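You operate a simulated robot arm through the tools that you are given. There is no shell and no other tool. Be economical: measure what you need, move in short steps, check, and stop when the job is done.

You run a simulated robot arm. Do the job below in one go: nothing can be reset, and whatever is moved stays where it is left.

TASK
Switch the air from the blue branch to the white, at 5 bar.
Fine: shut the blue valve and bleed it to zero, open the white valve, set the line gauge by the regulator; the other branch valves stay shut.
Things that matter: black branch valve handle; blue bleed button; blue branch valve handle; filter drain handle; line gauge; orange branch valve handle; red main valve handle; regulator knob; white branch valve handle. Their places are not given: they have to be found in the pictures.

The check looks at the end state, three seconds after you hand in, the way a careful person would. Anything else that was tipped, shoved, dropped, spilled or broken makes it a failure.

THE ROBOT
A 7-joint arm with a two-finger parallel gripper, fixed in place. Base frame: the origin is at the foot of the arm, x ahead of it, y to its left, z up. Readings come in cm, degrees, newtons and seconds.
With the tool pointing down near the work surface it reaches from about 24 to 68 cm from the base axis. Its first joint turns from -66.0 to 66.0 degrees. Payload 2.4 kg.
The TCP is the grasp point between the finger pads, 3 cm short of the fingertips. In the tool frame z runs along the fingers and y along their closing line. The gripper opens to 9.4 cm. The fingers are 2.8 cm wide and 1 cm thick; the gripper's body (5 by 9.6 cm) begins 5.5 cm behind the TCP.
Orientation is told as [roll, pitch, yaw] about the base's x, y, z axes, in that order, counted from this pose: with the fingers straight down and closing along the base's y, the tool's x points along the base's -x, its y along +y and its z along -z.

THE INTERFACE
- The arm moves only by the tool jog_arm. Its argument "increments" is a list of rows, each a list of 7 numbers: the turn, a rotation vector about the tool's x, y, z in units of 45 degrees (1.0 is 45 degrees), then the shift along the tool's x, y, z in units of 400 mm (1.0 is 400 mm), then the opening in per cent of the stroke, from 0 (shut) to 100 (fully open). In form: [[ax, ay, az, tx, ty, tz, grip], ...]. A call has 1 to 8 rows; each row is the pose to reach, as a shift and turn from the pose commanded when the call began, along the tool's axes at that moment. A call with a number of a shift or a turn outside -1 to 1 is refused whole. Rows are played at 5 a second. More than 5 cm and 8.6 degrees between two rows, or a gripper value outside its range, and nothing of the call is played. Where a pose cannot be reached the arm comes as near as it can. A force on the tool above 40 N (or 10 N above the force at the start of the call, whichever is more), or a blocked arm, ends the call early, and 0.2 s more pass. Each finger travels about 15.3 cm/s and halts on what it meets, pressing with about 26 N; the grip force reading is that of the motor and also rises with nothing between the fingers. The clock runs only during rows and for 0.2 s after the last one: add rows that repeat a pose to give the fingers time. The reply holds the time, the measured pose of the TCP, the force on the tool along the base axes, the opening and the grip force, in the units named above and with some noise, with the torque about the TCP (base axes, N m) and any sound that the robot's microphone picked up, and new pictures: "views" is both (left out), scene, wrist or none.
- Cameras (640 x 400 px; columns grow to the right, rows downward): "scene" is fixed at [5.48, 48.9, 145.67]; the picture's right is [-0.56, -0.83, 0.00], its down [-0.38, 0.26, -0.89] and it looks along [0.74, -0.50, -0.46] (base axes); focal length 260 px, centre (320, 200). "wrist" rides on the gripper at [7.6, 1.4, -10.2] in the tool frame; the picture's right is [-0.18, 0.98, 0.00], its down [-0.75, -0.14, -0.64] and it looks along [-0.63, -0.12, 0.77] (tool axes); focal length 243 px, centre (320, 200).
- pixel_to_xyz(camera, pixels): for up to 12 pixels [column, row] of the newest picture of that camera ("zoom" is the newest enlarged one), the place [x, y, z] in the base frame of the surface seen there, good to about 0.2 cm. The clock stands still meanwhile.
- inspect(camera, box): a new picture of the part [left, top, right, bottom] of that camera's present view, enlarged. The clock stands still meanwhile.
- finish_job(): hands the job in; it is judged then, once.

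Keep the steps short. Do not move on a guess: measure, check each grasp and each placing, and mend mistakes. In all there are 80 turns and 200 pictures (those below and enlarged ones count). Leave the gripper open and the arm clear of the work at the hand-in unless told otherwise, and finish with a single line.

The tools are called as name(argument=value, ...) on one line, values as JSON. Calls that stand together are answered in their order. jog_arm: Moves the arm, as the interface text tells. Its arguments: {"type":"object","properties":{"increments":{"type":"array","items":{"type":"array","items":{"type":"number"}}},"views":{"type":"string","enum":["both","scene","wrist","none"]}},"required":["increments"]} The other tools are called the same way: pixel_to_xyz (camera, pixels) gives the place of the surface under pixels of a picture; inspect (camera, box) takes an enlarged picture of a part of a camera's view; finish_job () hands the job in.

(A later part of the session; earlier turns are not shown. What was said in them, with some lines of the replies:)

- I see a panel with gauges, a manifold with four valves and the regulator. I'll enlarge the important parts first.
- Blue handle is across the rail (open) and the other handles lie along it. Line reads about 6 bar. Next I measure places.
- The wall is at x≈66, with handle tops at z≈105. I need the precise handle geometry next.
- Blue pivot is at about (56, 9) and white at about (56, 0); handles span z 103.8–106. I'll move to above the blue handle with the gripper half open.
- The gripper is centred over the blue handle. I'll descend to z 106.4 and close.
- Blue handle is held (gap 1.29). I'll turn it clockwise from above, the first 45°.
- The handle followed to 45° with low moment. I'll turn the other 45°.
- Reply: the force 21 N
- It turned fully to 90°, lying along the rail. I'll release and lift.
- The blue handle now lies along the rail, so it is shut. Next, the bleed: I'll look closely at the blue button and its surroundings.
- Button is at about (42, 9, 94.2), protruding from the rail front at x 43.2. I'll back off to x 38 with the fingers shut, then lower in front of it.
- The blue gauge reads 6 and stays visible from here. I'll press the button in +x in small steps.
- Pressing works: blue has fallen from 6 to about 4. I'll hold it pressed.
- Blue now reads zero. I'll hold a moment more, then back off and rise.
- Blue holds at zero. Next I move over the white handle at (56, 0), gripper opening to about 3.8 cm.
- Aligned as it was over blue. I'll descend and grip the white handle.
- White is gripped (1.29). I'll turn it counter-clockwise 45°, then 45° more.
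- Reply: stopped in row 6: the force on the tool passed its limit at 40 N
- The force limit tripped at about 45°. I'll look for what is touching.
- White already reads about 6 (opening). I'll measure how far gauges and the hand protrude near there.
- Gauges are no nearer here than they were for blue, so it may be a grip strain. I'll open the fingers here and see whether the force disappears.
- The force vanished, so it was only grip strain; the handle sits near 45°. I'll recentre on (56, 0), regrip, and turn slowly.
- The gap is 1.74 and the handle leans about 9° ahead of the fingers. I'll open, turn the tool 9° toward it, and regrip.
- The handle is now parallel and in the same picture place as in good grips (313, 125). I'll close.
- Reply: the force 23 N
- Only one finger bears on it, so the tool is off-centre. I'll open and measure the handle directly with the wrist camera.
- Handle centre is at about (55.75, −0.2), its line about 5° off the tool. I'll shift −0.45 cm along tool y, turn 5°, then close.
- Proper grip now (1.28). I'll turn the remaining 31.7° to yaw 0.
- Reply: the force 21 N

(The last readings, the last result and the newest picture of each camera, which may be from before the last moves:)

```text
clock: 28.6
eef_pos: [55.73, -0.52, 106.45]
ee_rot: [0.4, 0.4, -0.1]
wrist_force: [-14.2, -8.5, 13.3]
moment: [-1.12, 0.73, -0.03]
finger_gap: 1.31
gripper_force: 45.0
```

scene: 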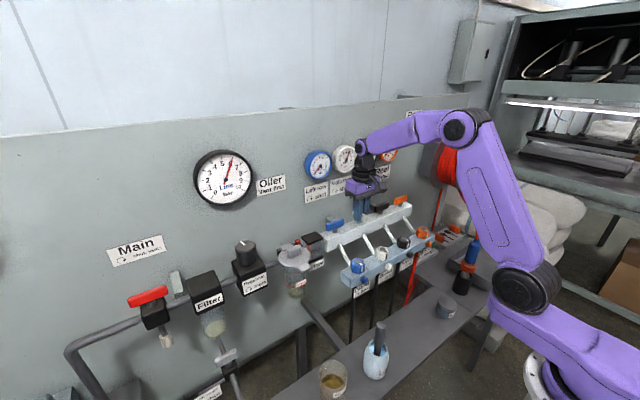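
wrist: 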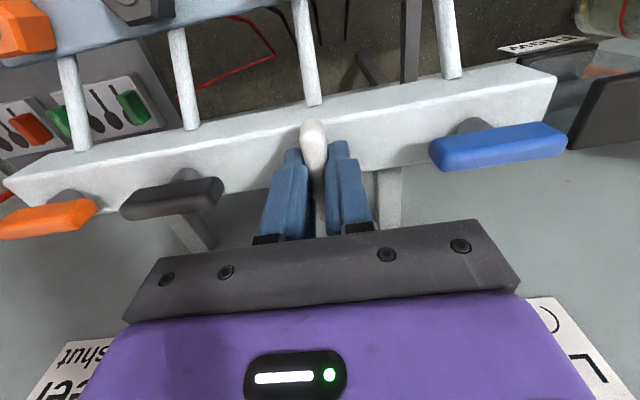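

White is turned fully across the rail. I'll release, lift, and check the gauges.

jog_arm(increments=[[0, 0, 0, 0, 0, 0, 40], [0, 0, 0, 0, 0, 0, 40], [0, 0, 0, 0, 0, -0.1, 40], [0, 0, 0, 0, 0, -0.2, 40], [0, 0, 0, 0, 0, -0.3, 40], [0, 0, 0, 0.1, 0, -0.35, 40], [0, 0, 0, 0.2, 0, -0.35, 40]], views="scene")

inspect(camera="scene", box=[290, 140, 450, 240])

inspect(camera="scene", box=[180, 140, 300, 215])

inspect(camera="scene", box=[205, 225, 285, 275])

```text
clock: 30.2
eef_pos: [47.94, -0.48, 120.6]
ee_rot: [0.5, 0.3, -0.2]
wrist_force: [0.0, 0.6, 0.4]
moment: [-0.01, -0.01, -0.01]
finger_gap: 3.75
gripper_force: 0.1
```

scene: 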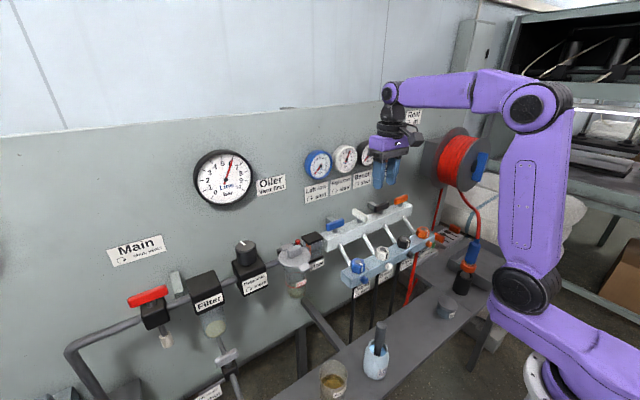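

```text
4.00 times, centred on (370, 190) of scene
```

zoom: 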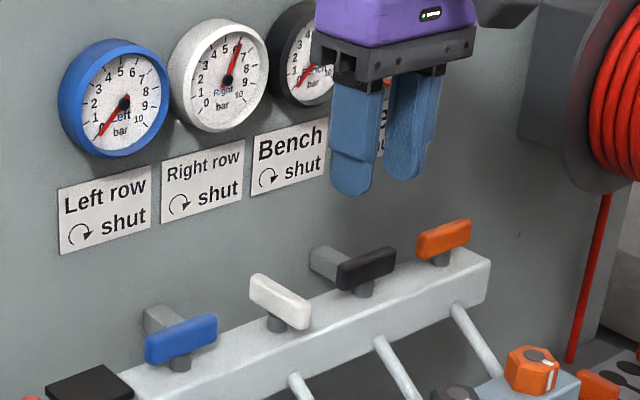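

```text
5.33 times, centred on (240, 178) of scene
```

zoom: 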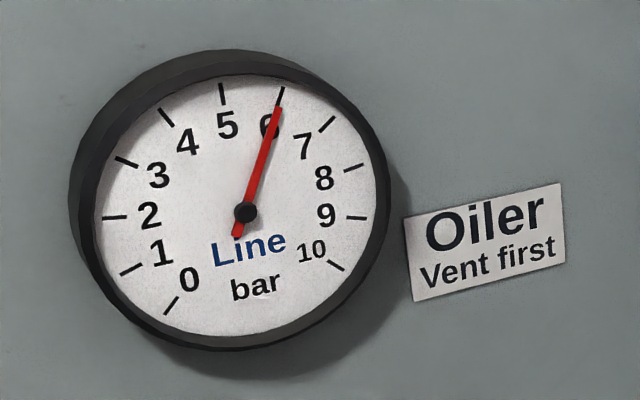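

```text
8.00 times, centred on (245, 250) of scene
```

zoom: 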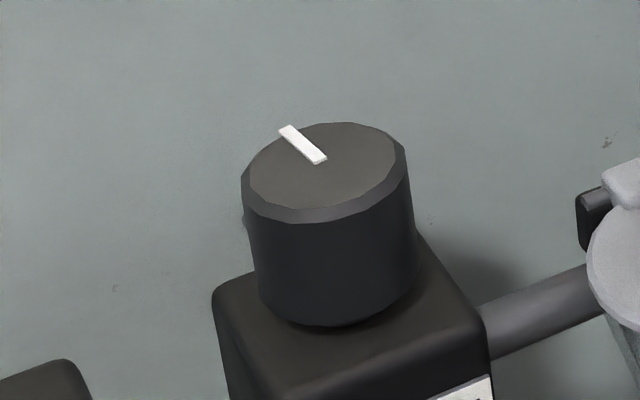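

White is open at 6, blue shut at 0. Next, the regulator knob geometry.

pixel_to_xyz(camera="zoom", pixels=[[290, 130], [320, 160], [320, 185], [250, 185], [400, 160], [325, 215], [330, 130], [325, 315], [255, 285], [415, 270], [300, 340], [460, 320]])

pixel_to_xyz(camera="scene", pixels=[[297, 245], [304, 246], [290, 248], [295, 256], [283, 255], [302, 249], [205, 275], [210, 285], [313, 237], [195, 283], [177, 279], [176, 288]])

```text
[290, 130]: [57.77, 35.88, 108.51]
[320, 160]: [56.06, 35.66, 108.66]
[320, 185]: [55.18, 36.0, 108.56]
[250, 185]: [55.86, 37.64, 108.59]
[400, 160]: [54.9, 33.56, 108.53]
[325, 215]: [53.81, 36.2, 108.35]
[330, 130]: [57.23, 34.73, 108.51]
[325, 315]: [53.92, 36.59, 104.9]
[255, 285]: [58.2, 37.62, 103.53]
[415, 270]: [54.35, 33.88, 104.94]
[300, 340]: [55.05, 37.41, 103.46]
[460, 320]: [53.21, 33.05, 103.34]
```

```text
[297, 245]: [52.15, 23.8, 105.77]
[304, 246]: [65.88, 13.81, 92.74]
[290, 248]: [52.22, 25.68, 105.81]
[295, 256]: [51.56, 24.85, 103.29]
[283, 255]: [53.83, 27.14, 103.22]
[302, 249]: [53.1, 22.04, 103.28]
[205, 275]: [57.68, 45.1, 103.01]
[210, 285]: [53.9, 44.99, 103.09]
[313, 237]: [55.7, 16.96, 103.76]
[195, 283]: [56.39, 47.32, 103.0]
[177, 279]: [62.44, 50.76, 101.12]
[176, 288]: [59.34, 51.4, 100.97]
```

Knob: centre at about (56, 35.5), radius about 2.1, top z 108.6. I'll travel to above it at z 116, opened to about 6.6 cm.

jog_arm(increments=[[0.011, -0.007, 0, -0.025, 0.1125, 0.0, 50], [0.011, -0.007, 0, -0.05, 0.225, 0.0, 60], [0.011, -0.007, 0, -0.075, 0.3375, 0.02, 70], [0.011, -0.007, 0, -0.1, 0.45, 0.04, 70], [0.011, -0.007, 0, -0.125, 0.5625, 0.06, 70], [0.011, -0.007, 0, -0.15, 0.675, 0.08, 70], [0.011, -0.007, 0, -0.175, 0.7875, 0.1, 70], [0.011, -0.007, 0, -0.2, 0.9, 0.115, 70]])

```text
clock: 32.0
eef_pos: [54.91, 33.17, 116.11]
ee_rot: [-0.1, 0.0, -0.3]
wrist_force: [0.1, -0.1, 1.0]
moment: [0.03, 0.0, 0.01]
finger_gap: 6.57
gripper_force: 0.1
out of reach, approached as far as the arm can: row 8
```

scene: 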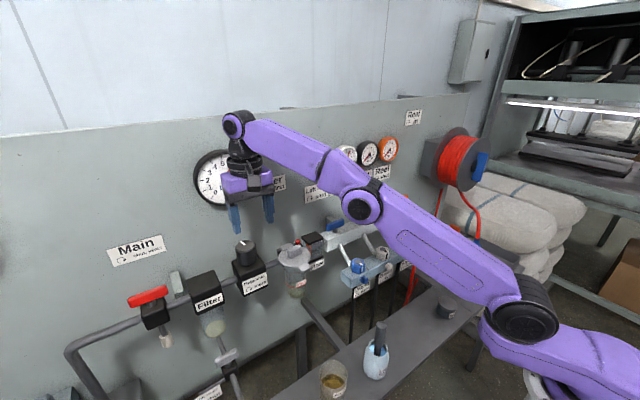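
wrist: 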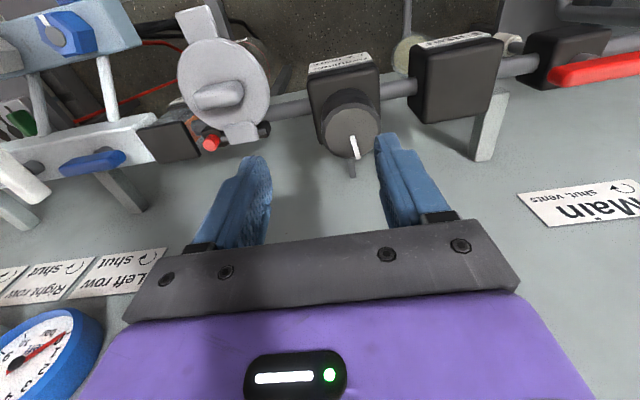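

At this height the reach ends 2.5 cm short. I'll point the hand radially (yaw +32°) first, then tilt the fingers outward to gain reach.

jog_arm(increments=[[0, 0, -0.144, 0.01, 0, 0, 70], [0, 0, -0.288, 0.02, 0, 0, 70], [0, 0, -0.432, 0.03, 0, 0, 70], [0, 0, -0.576, 0.04, 0, 0, 70], [0, 0, -0.72, 0.05, 0, 0, 70]], views="none")

jog_arm(increments=[[0, -0.15, 0, 0, 0, 0, 70], [0, -0.3, 0, 0, 0, 0, 70], [0, -0.4, 0, 0, 0, 0, 70], [0, -0.4, 0, 0, 0, 0, 70]])

```text
clock: 33.2
eef_pos: [53.05, 33.14, 116.12]
ee_rot: [-0.1, -0.1, 32.4]
wrist_force: [0.3, -0.2, 0.0]
moment: [0.0, 0.01, -0.01]
finger_gap: 6.59
gripper_force: 0.0
```

```text
clock: 34.2
eef_pos: [53.05, 33.14, 116.16]
ee_rot: [-0.1, -18.0, 32.3]
wrist_force: [0.2, -0.3, -0.1]
moment: [0.0, 0.04, 0.0]
finger_gap: 6.6
gripper_force: 0.1
```

scene: 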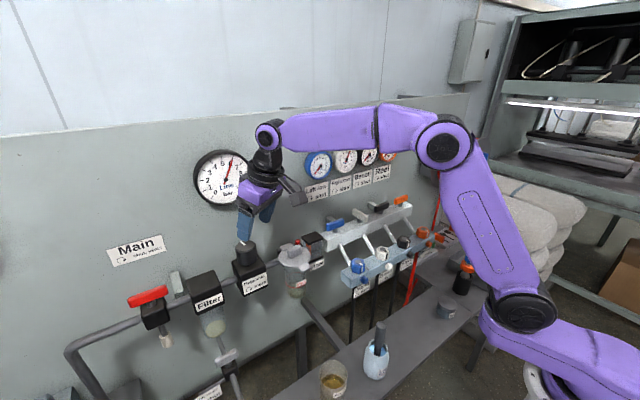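
wrist: 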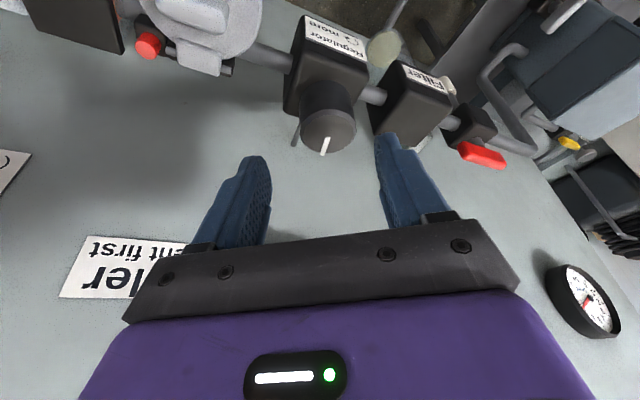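

Tilted 18° and now well within reach. I'll move to right over the knob (TCP ~(55.65, 35.3, 113)).

jog_arm(increments=[[0, 0, 0, -0.028, 0.0055, 0.048, 70], [0, 0, 0, -0.0565, 0.011, 0.097, 70], [0, 0, 0, -0.0565, 0.011, 0.097, 70]])

```text
clock: 35.0
eef_pos: [55.83, 35.31, 113.16]
ee_rot: [-0.1, -18.1, 32.4]
wrist_force: [-0.4, 0.3, 0.6]
moment: [0.01, 0.02, 0.01]
finger_gap: 6.6
gripper_force: 0.0
```

scene: 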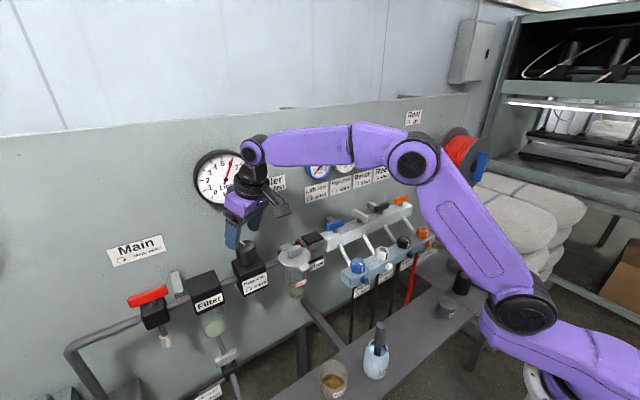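
wrist: 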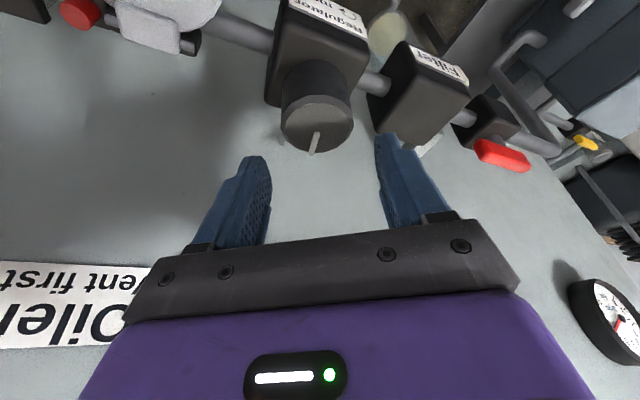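

I'll verify the knob centre from this view.

pixel_to_xyz(camera="wrist", pixels=[[316, 123], [284, 125], [351, 120], [314, 150], [318, 98], [316, 135], [290, 80], [350, 75], [318, 85], [335, 100]])

```text
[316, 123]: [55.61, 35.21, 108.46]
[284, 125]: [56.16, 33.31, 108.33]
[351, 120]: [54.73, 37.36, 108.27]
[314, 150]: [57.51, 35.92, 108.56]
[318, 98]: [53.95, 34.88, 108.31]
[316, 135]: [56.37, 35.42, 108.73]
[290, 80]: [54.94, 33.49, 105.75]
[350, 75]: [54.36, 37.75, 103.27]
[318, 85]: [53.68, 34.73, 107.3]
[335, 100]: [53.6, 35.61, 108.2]
```

Centre is ≈(55.7, 35.4). I'll lower vertically to z 107.3, not closing yet.

jog_arm(increments=[[0, 0, 0, 0.022, 0.004, 0.053, 70], [0, 0, 0, 0.044, 0.004, 0.106, 70], [0, 0, 0, 0.055, 0.004, 0.132, 70], [0, 0, 0, 0.055, 0.004, 0.132, 70]])

inspect(camera="scene", box=[180, 140, 300, 215])

```text
clock: 36.0
eef_pos: [55.27, 35.19, 107.59]
ee_rot: [-0.2, -18.1, 32.3]
wrist_force: [0.1, -0.5, 0.1]
moment: [0.01, -0.01, -0.01]
finger_gap: 6.6
gripper_force: 0.1
```

scene: 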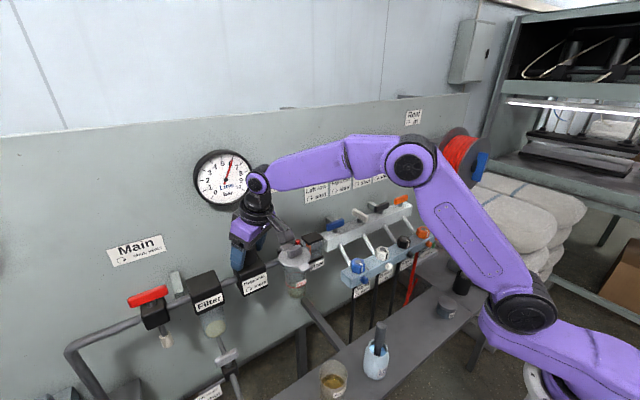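
wrist: 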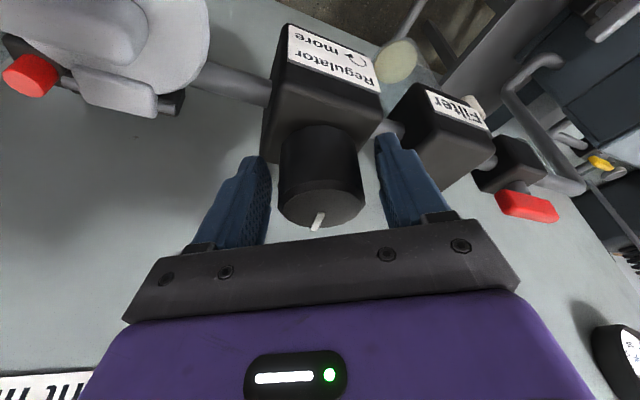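

```text
5.33 times, centred on (240, 178) of scene
```

zoom: 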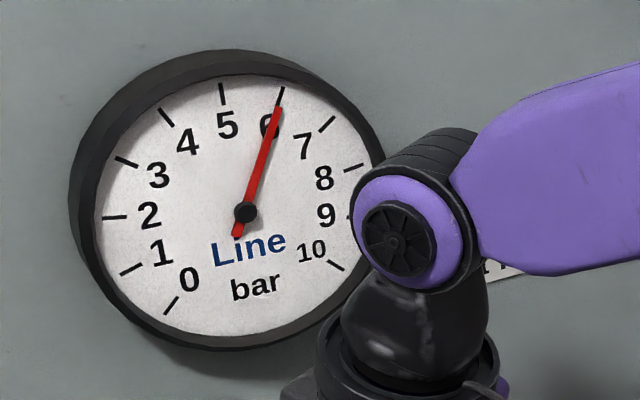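

The fingers straddle the knob and the gauge stays in view. I'll close.

jog_arm(increments=[[0, 0, 0, 0, 0, 0, 55], [0, 0, 0, 0, 0, 0, 45], [0, 0, 0, 0, 0, 0, 38], [0, 0, 0, 0, 0, 0, 38]], views="wrist")

```text
clock: 37.0
eef_pos: [55.26, 35.14, 107.68]
ee_rot: [-0.2, -17.9, 32.3]
wrist_force: [1.9, -2.6, -2.3]
moment: [0.14, -0.31, -0.03]
finger_gap: 5.2
gripper_force: 44.8
```

wrist: 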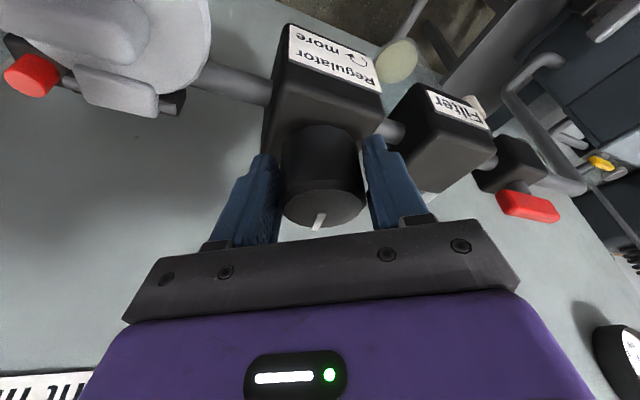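

Gap is 5.2, wider than the ~4.3 cm knob, so the tips probably touch the regulator body. I'll open, raise 1.2 cm and close again.

jog_arm(increments=[[0, 0, 0, 0, 0, 0, 65], [0, 0, 0, 0, 0, 0, 65], [0, 0, 0, -0.009, 0, -0.0285, 65], [0, 0, 0, -0.009, 0, -0.0285, 65], [0, 0, 0, -0.009, 0, -0.0285, 50], [0, 0, 0, -0.009, 0, -0.0285, 40], [0, 0, 0, -0.009, 0, -0.0285, 35], [0, 0, 0, -0.009, 0, -0.0285, 35]], views="wrist")

```text
clock: 38.8
eef_pos: [55.29, 35.12, 108.67]
ee_rot: [-0.2, -18.1, 32.2]
wrist_force: [2.7, -3.4, -0.7]
moment: [-0.14, 0.19, -0.04]
finger_gap: 4.75
gripper_force: 45.2
```

wrist: 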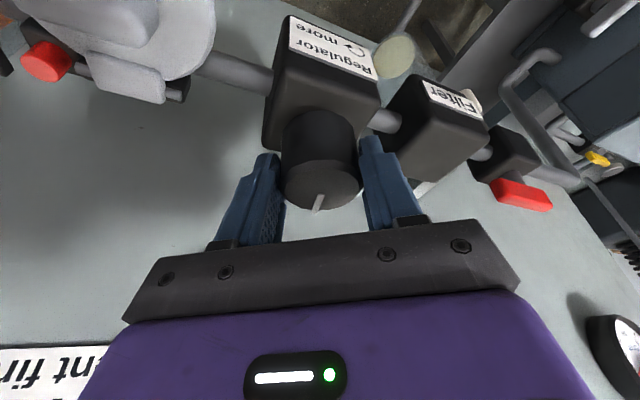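

Firm grip at 4.75. I'll turn about the vertical counter-clockwise by 8° and read the line gauge.

jog_arm(increments=[[-0.0275, 0, -0.0845, 0, -0.001, 0, 35], [-0.055, 0, -0.169, 0, -0.002, 0, 35], [-0.055, 0, -0.169, 0, -0.002, 0, 35]], views="wrist")

inspect(camera="scene", box=[180, 140, 300, 215])

```text
clock: 39.6
eef_pos: [55.43, 34.93, 108.72]
ee_rot: [-0.1, -18.1, 40.2]
wrist_force: [6.9, -4.7, 2.1]
moment: [-0.39, 0.51, -0.04]
finger_gap: 4.73
gripper_force: 45.6
```

wrist: 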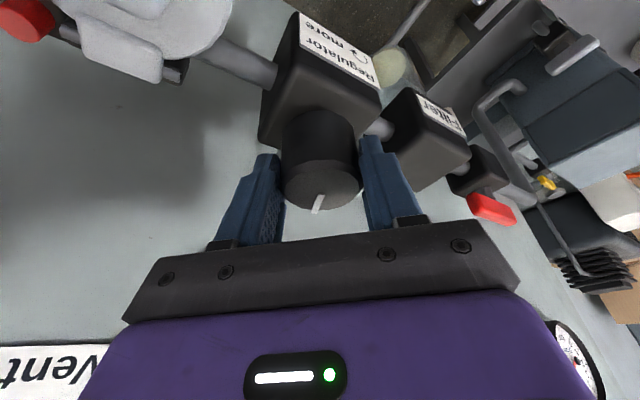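

```text
5.33 times, centred on (240, 178) of scene
```

zoom: 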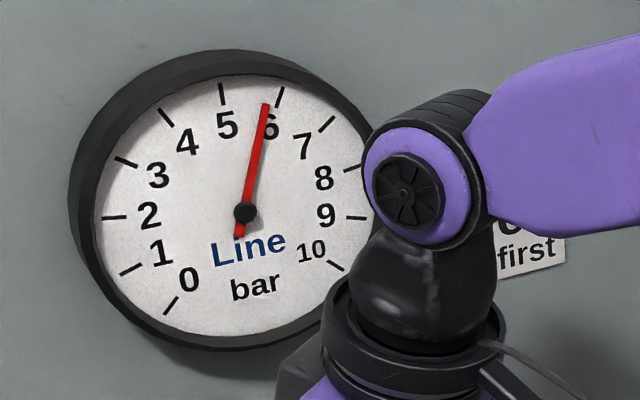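

The knob follows: 8° gave about 0.24 bar (now about 5.76). I'll turn 16° more.

jog_arm(increments=[[-0.0366, 0, -0.1127, 0, -0.001, 0, 35], [-0.0733, 0, -0.2253, 0, -0.002, 0, 35], [-0.11, 0, -0.338, 0, -0.003, 0, 35], [-0.11, 0, -0.338, 0, -0.003, 0, 35]], views="wrist")

inspect(camera="scene", box=[180, 140, 300, 215])

```text
clock: 40.6
eef_pos: [55.65, 34.83, 108.7]
ee_rot: [0.0, -18.1, 56.2]
wrist_force: [17.8, -7.2, 0.7]
moment: [0.0, -0.04, -0.15]
finger_gap: 4.72
gripper_force: 44.9
```

wrist: 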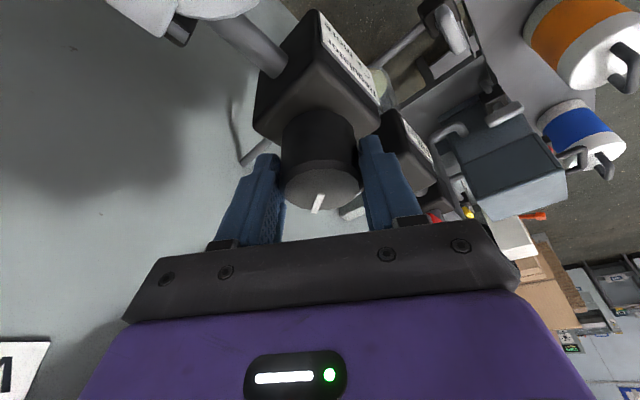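

```text
5.33 times, centred on (240, 178) of scene
```

zoom: 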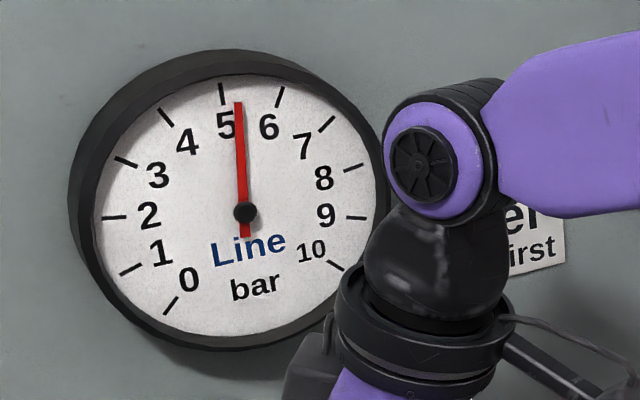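

Line reads about 5.27. I'll turn 8° more.

jog_arm(increments=[[-0.0275, 0, -0.0845, 0, -0.002, 0, 35], [-0.055, 0, -0.169, 0, -0.004, 0, 35], [-0.055, 0, -0.169, 0, -0.004, 0, 35]], views="none")

inspect(camera="scene", box=[210, 145, 258, 175])

inspect(camera="scene", box=[180, 140, 300, 215])

```text
clock: 41.4
eef_pos: [55.51, 34.78, 108.66]
ee_rot: [-0.1, -18.1, 64.3]
wrist_force: [17.8, -7.5, 0.1]
moment: [0.16, -0.23, -0.12]
finger_gap: 4.74
gripper_force: 45.0
```

```text
13.33 times, centred on (234, 160) of scene
```

zoom: 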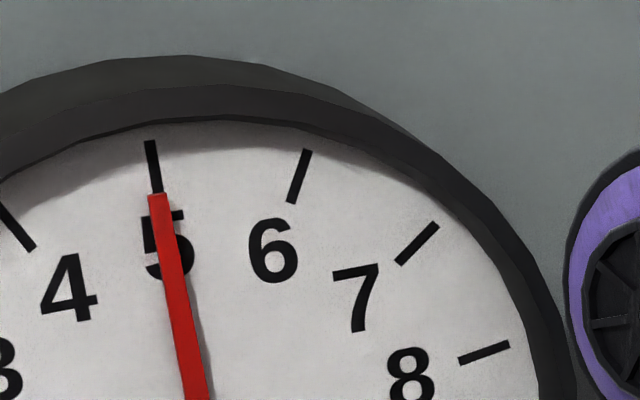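

```text
5.33 times, centred on (240, 178) of scene
```

zoom: 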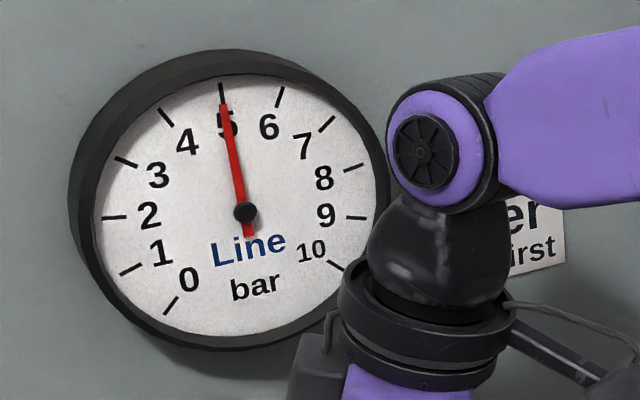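

The needle is on 5. I'll open in place first and check.

jog_arm(increments=[[0, 0, 0, 0, 0, 0, 60], [0, 0, 0, 0, 0, 0, 65], [0, 0, 0, 0, 0, 0, 65]], views="wrist")

inspect(camera="scene", box=[180, 140, 300, 215])

```text
clock: 42.2
eef_pos: [55.38, 34.96, 108.84]
ee_rot: [0.0, -18.1, 64.4]
wrist_force: [0.5, -0.5, 1.0]
moment: [0.02, 0.01, 0.04]
finger_gap: 6.11
gripper_force: 0.0
```

wrist: 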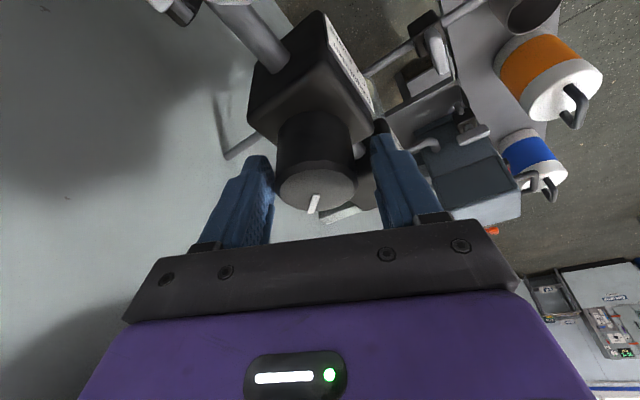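

```text
5.33 times, centred on (240, 178) of scene
```

zoom: 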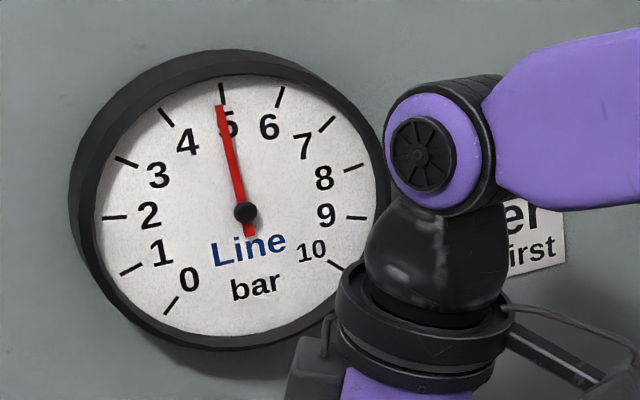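

inspect(camera="scene", box=[210, 145, 258, 175])

```text
13.33 times, centred on (234, 160) of scene
```

zoom: 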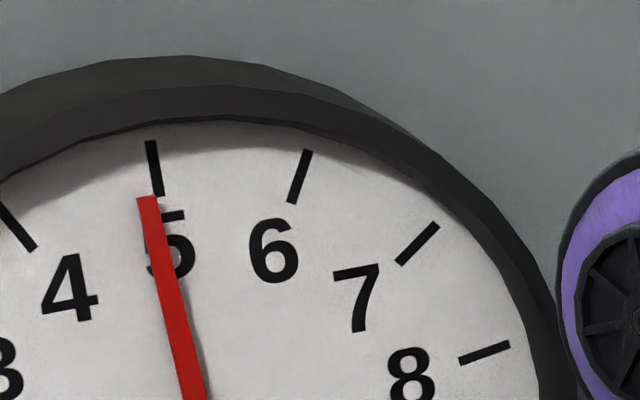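

It slipped to about 4.92 on release because the grip was off-centre. I'll recentre by 0.28 cm, regrip and correct gently.

jog_arm(increments=[[0, 0, 0, 0, -0.007, 0, 65], [0, 0, 0, 0, -0.007, 0, 65], [0, 0, 0, 0, -0.007, 0, 50], [0, 0, 0, 0, -0.007, 0, 42], [0, 0, 0, 0, -0.007, 0, 35], [0, 0, 0, 0, -0.007, 0, 35]], views="none")

inspect(camera="scene", box=[210, 145, 258, 175])

```text
clock: 43.6
eef_pos: [55.64, 34.92, 108.68]
ee_rot: [0.0, -18.0, 64.4]
wrist_force: [-6.9, 0.7, 0.2]
moment: [-0.12, 0.0, 0.06]
finger_gap: 4.8
gripper_force: 45.0
```

```text
13.33 times, centred on (234, 160) of scene
```

zoom: 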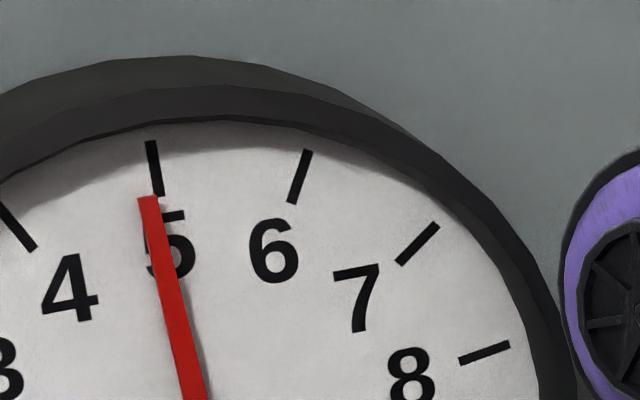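

The grip is centred and the needle unmoved. I'll turn 2.7° clockwise.

jog_arm(increments=[[0.0093, 0, 0.0285, 0, 0.001, 0, 35], [0.0185, 0, 0.057, 0, 0.002, 0, 35], [0.0185, 0, 0.057, 0, 0.002, 0, 35]], views="none")

inspect(camera="scene", box=[210, 145, 258, 175])

```text
clock: 44.4
eef_pos: [55.62, 34.86, 108.62]
ee_rot: [0.0, -17.9, 61.6]
wrist_force: [-5.4, 3.7, -5.5]
moment: [0.25, -0.22, 0.07]
finger_gap: 4.77
gripper_force: 44.9
```

```text
13.33 times, centred on (234, 160) of scene
```

zoom: 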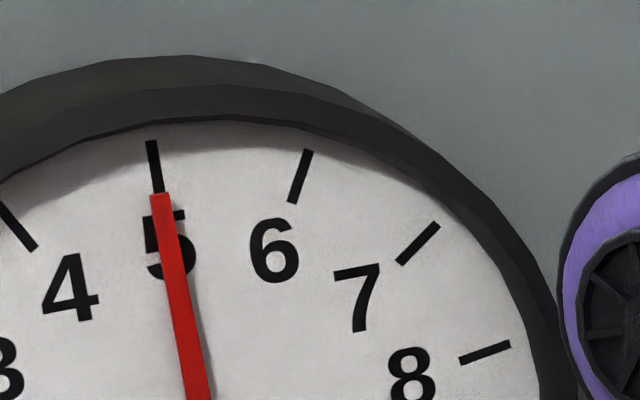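

The needle is on 5 with little strain. I'll open the fingers in place.

jog_arm(increments=[[0, 0, 0, 0, 0, 0, 58], [0, 0, 0, 0, 0, 0, 65], [0, 0, 0, 0, 0, 0, 65]], views="none")

inspect(camera="scene", box=[210, 145, 258, 175])

```text
clock: 45.2
eef_pos: [55.67, 34.75, 108.71]
ee_rot: [-0.1, -18.0, 61.6]
wrist_force: [-0.5, -0.1, 0.1]
moment: [0.0, -0.02, 0.01]
finger_gap: 6.1
gripper_force: 0.1
```

```text
13.33 times, centred on (234, 160) of scene
```

zoom: 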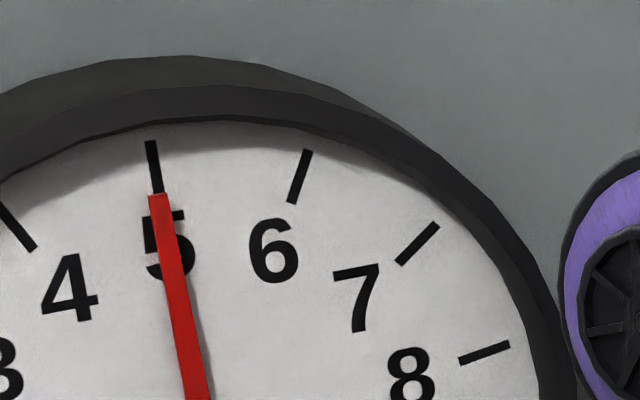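

It holds at 5. I'll lift straight up 8 cm, then back away from the wall.

jog_arm(increments=[[0, 0, 0, -0.031, 0, -0.095, 70], [0, 0, 0, -0.062, 0, -0.19, 80], [0, 0, 0, -0.02, 0.082, -0.204, 90], [0, 0, 0, 0.022, 0.165, -0.218, 100], [0, 0, 0, 0.065, 0.247, -0.232, 100], [0, 0, 0, 0.108, 0.33, -0.245, 100], [0, 0, 0, 0.108, 0.33, -0.245, 100]])

inspect(camera="scene", box=[180, 140, 300, 215])

inspect(camera="scene", box=[290, 140, 450, 240])

inspect(camera="scene", box=[100, 225, 340, 375])

```text
clock: 46.8
eef_pos: [40.72, 34.87, 116.67]
ee_rot: [0.1, -17.9, 61.6]
wrist_force: [-0.2, -0.3, 0.1]
moment: [-0.01, -0.02, 0.01]
finger_gap: 9.41
gripper_force: 0.0
```

scene: 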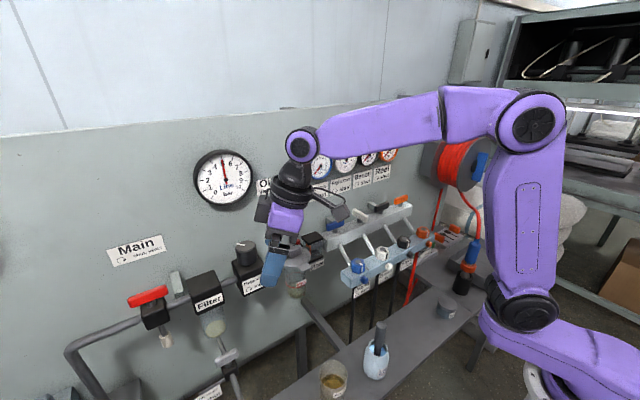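
wrist: 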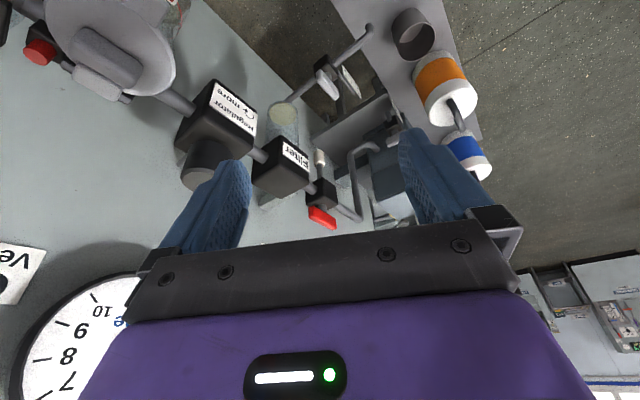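

```text
5.33 times, centred on (240, 178) of scene
```

zoom: 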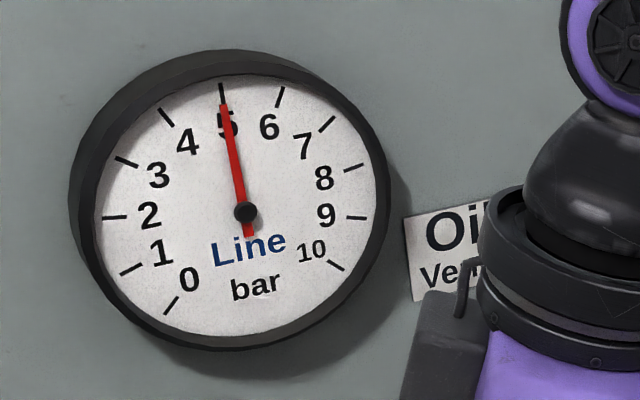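

```text
4.00 times, centred on (370, 190) of scene
```

zoom: 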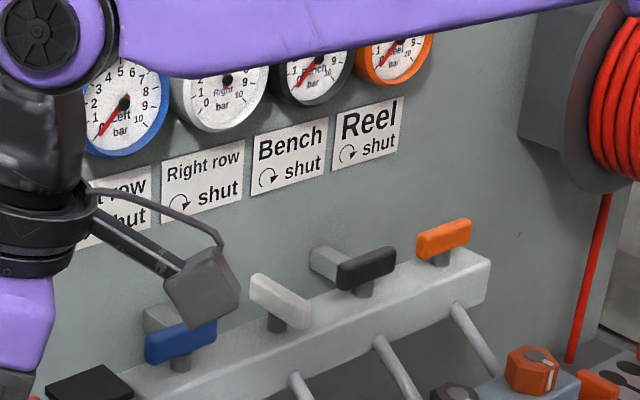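

```text
2.67 times, centred on (220, 300) of scene
```

zoom: 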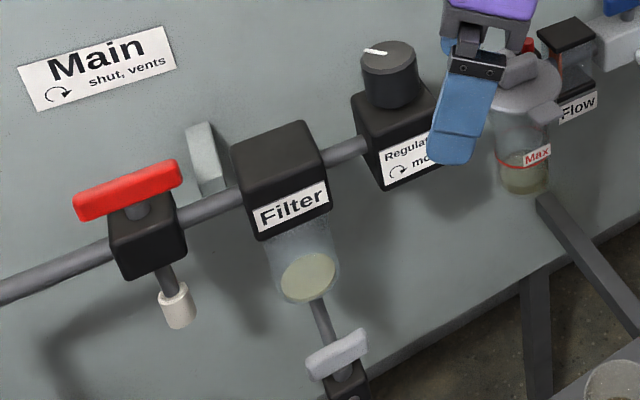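

Line reads 5, blue is shut at 0, white is across the rail (open), black and orange are along it (shut), main and drain untouched. The gripper is open and the arm clear, so I'm handing in.

finish_job()

```text
The job is handed in.
```

The air is switched: blue is shut and bled to zero, white is open, the line gauge is set to 5 bar, and the black and orange valves stayed shut.
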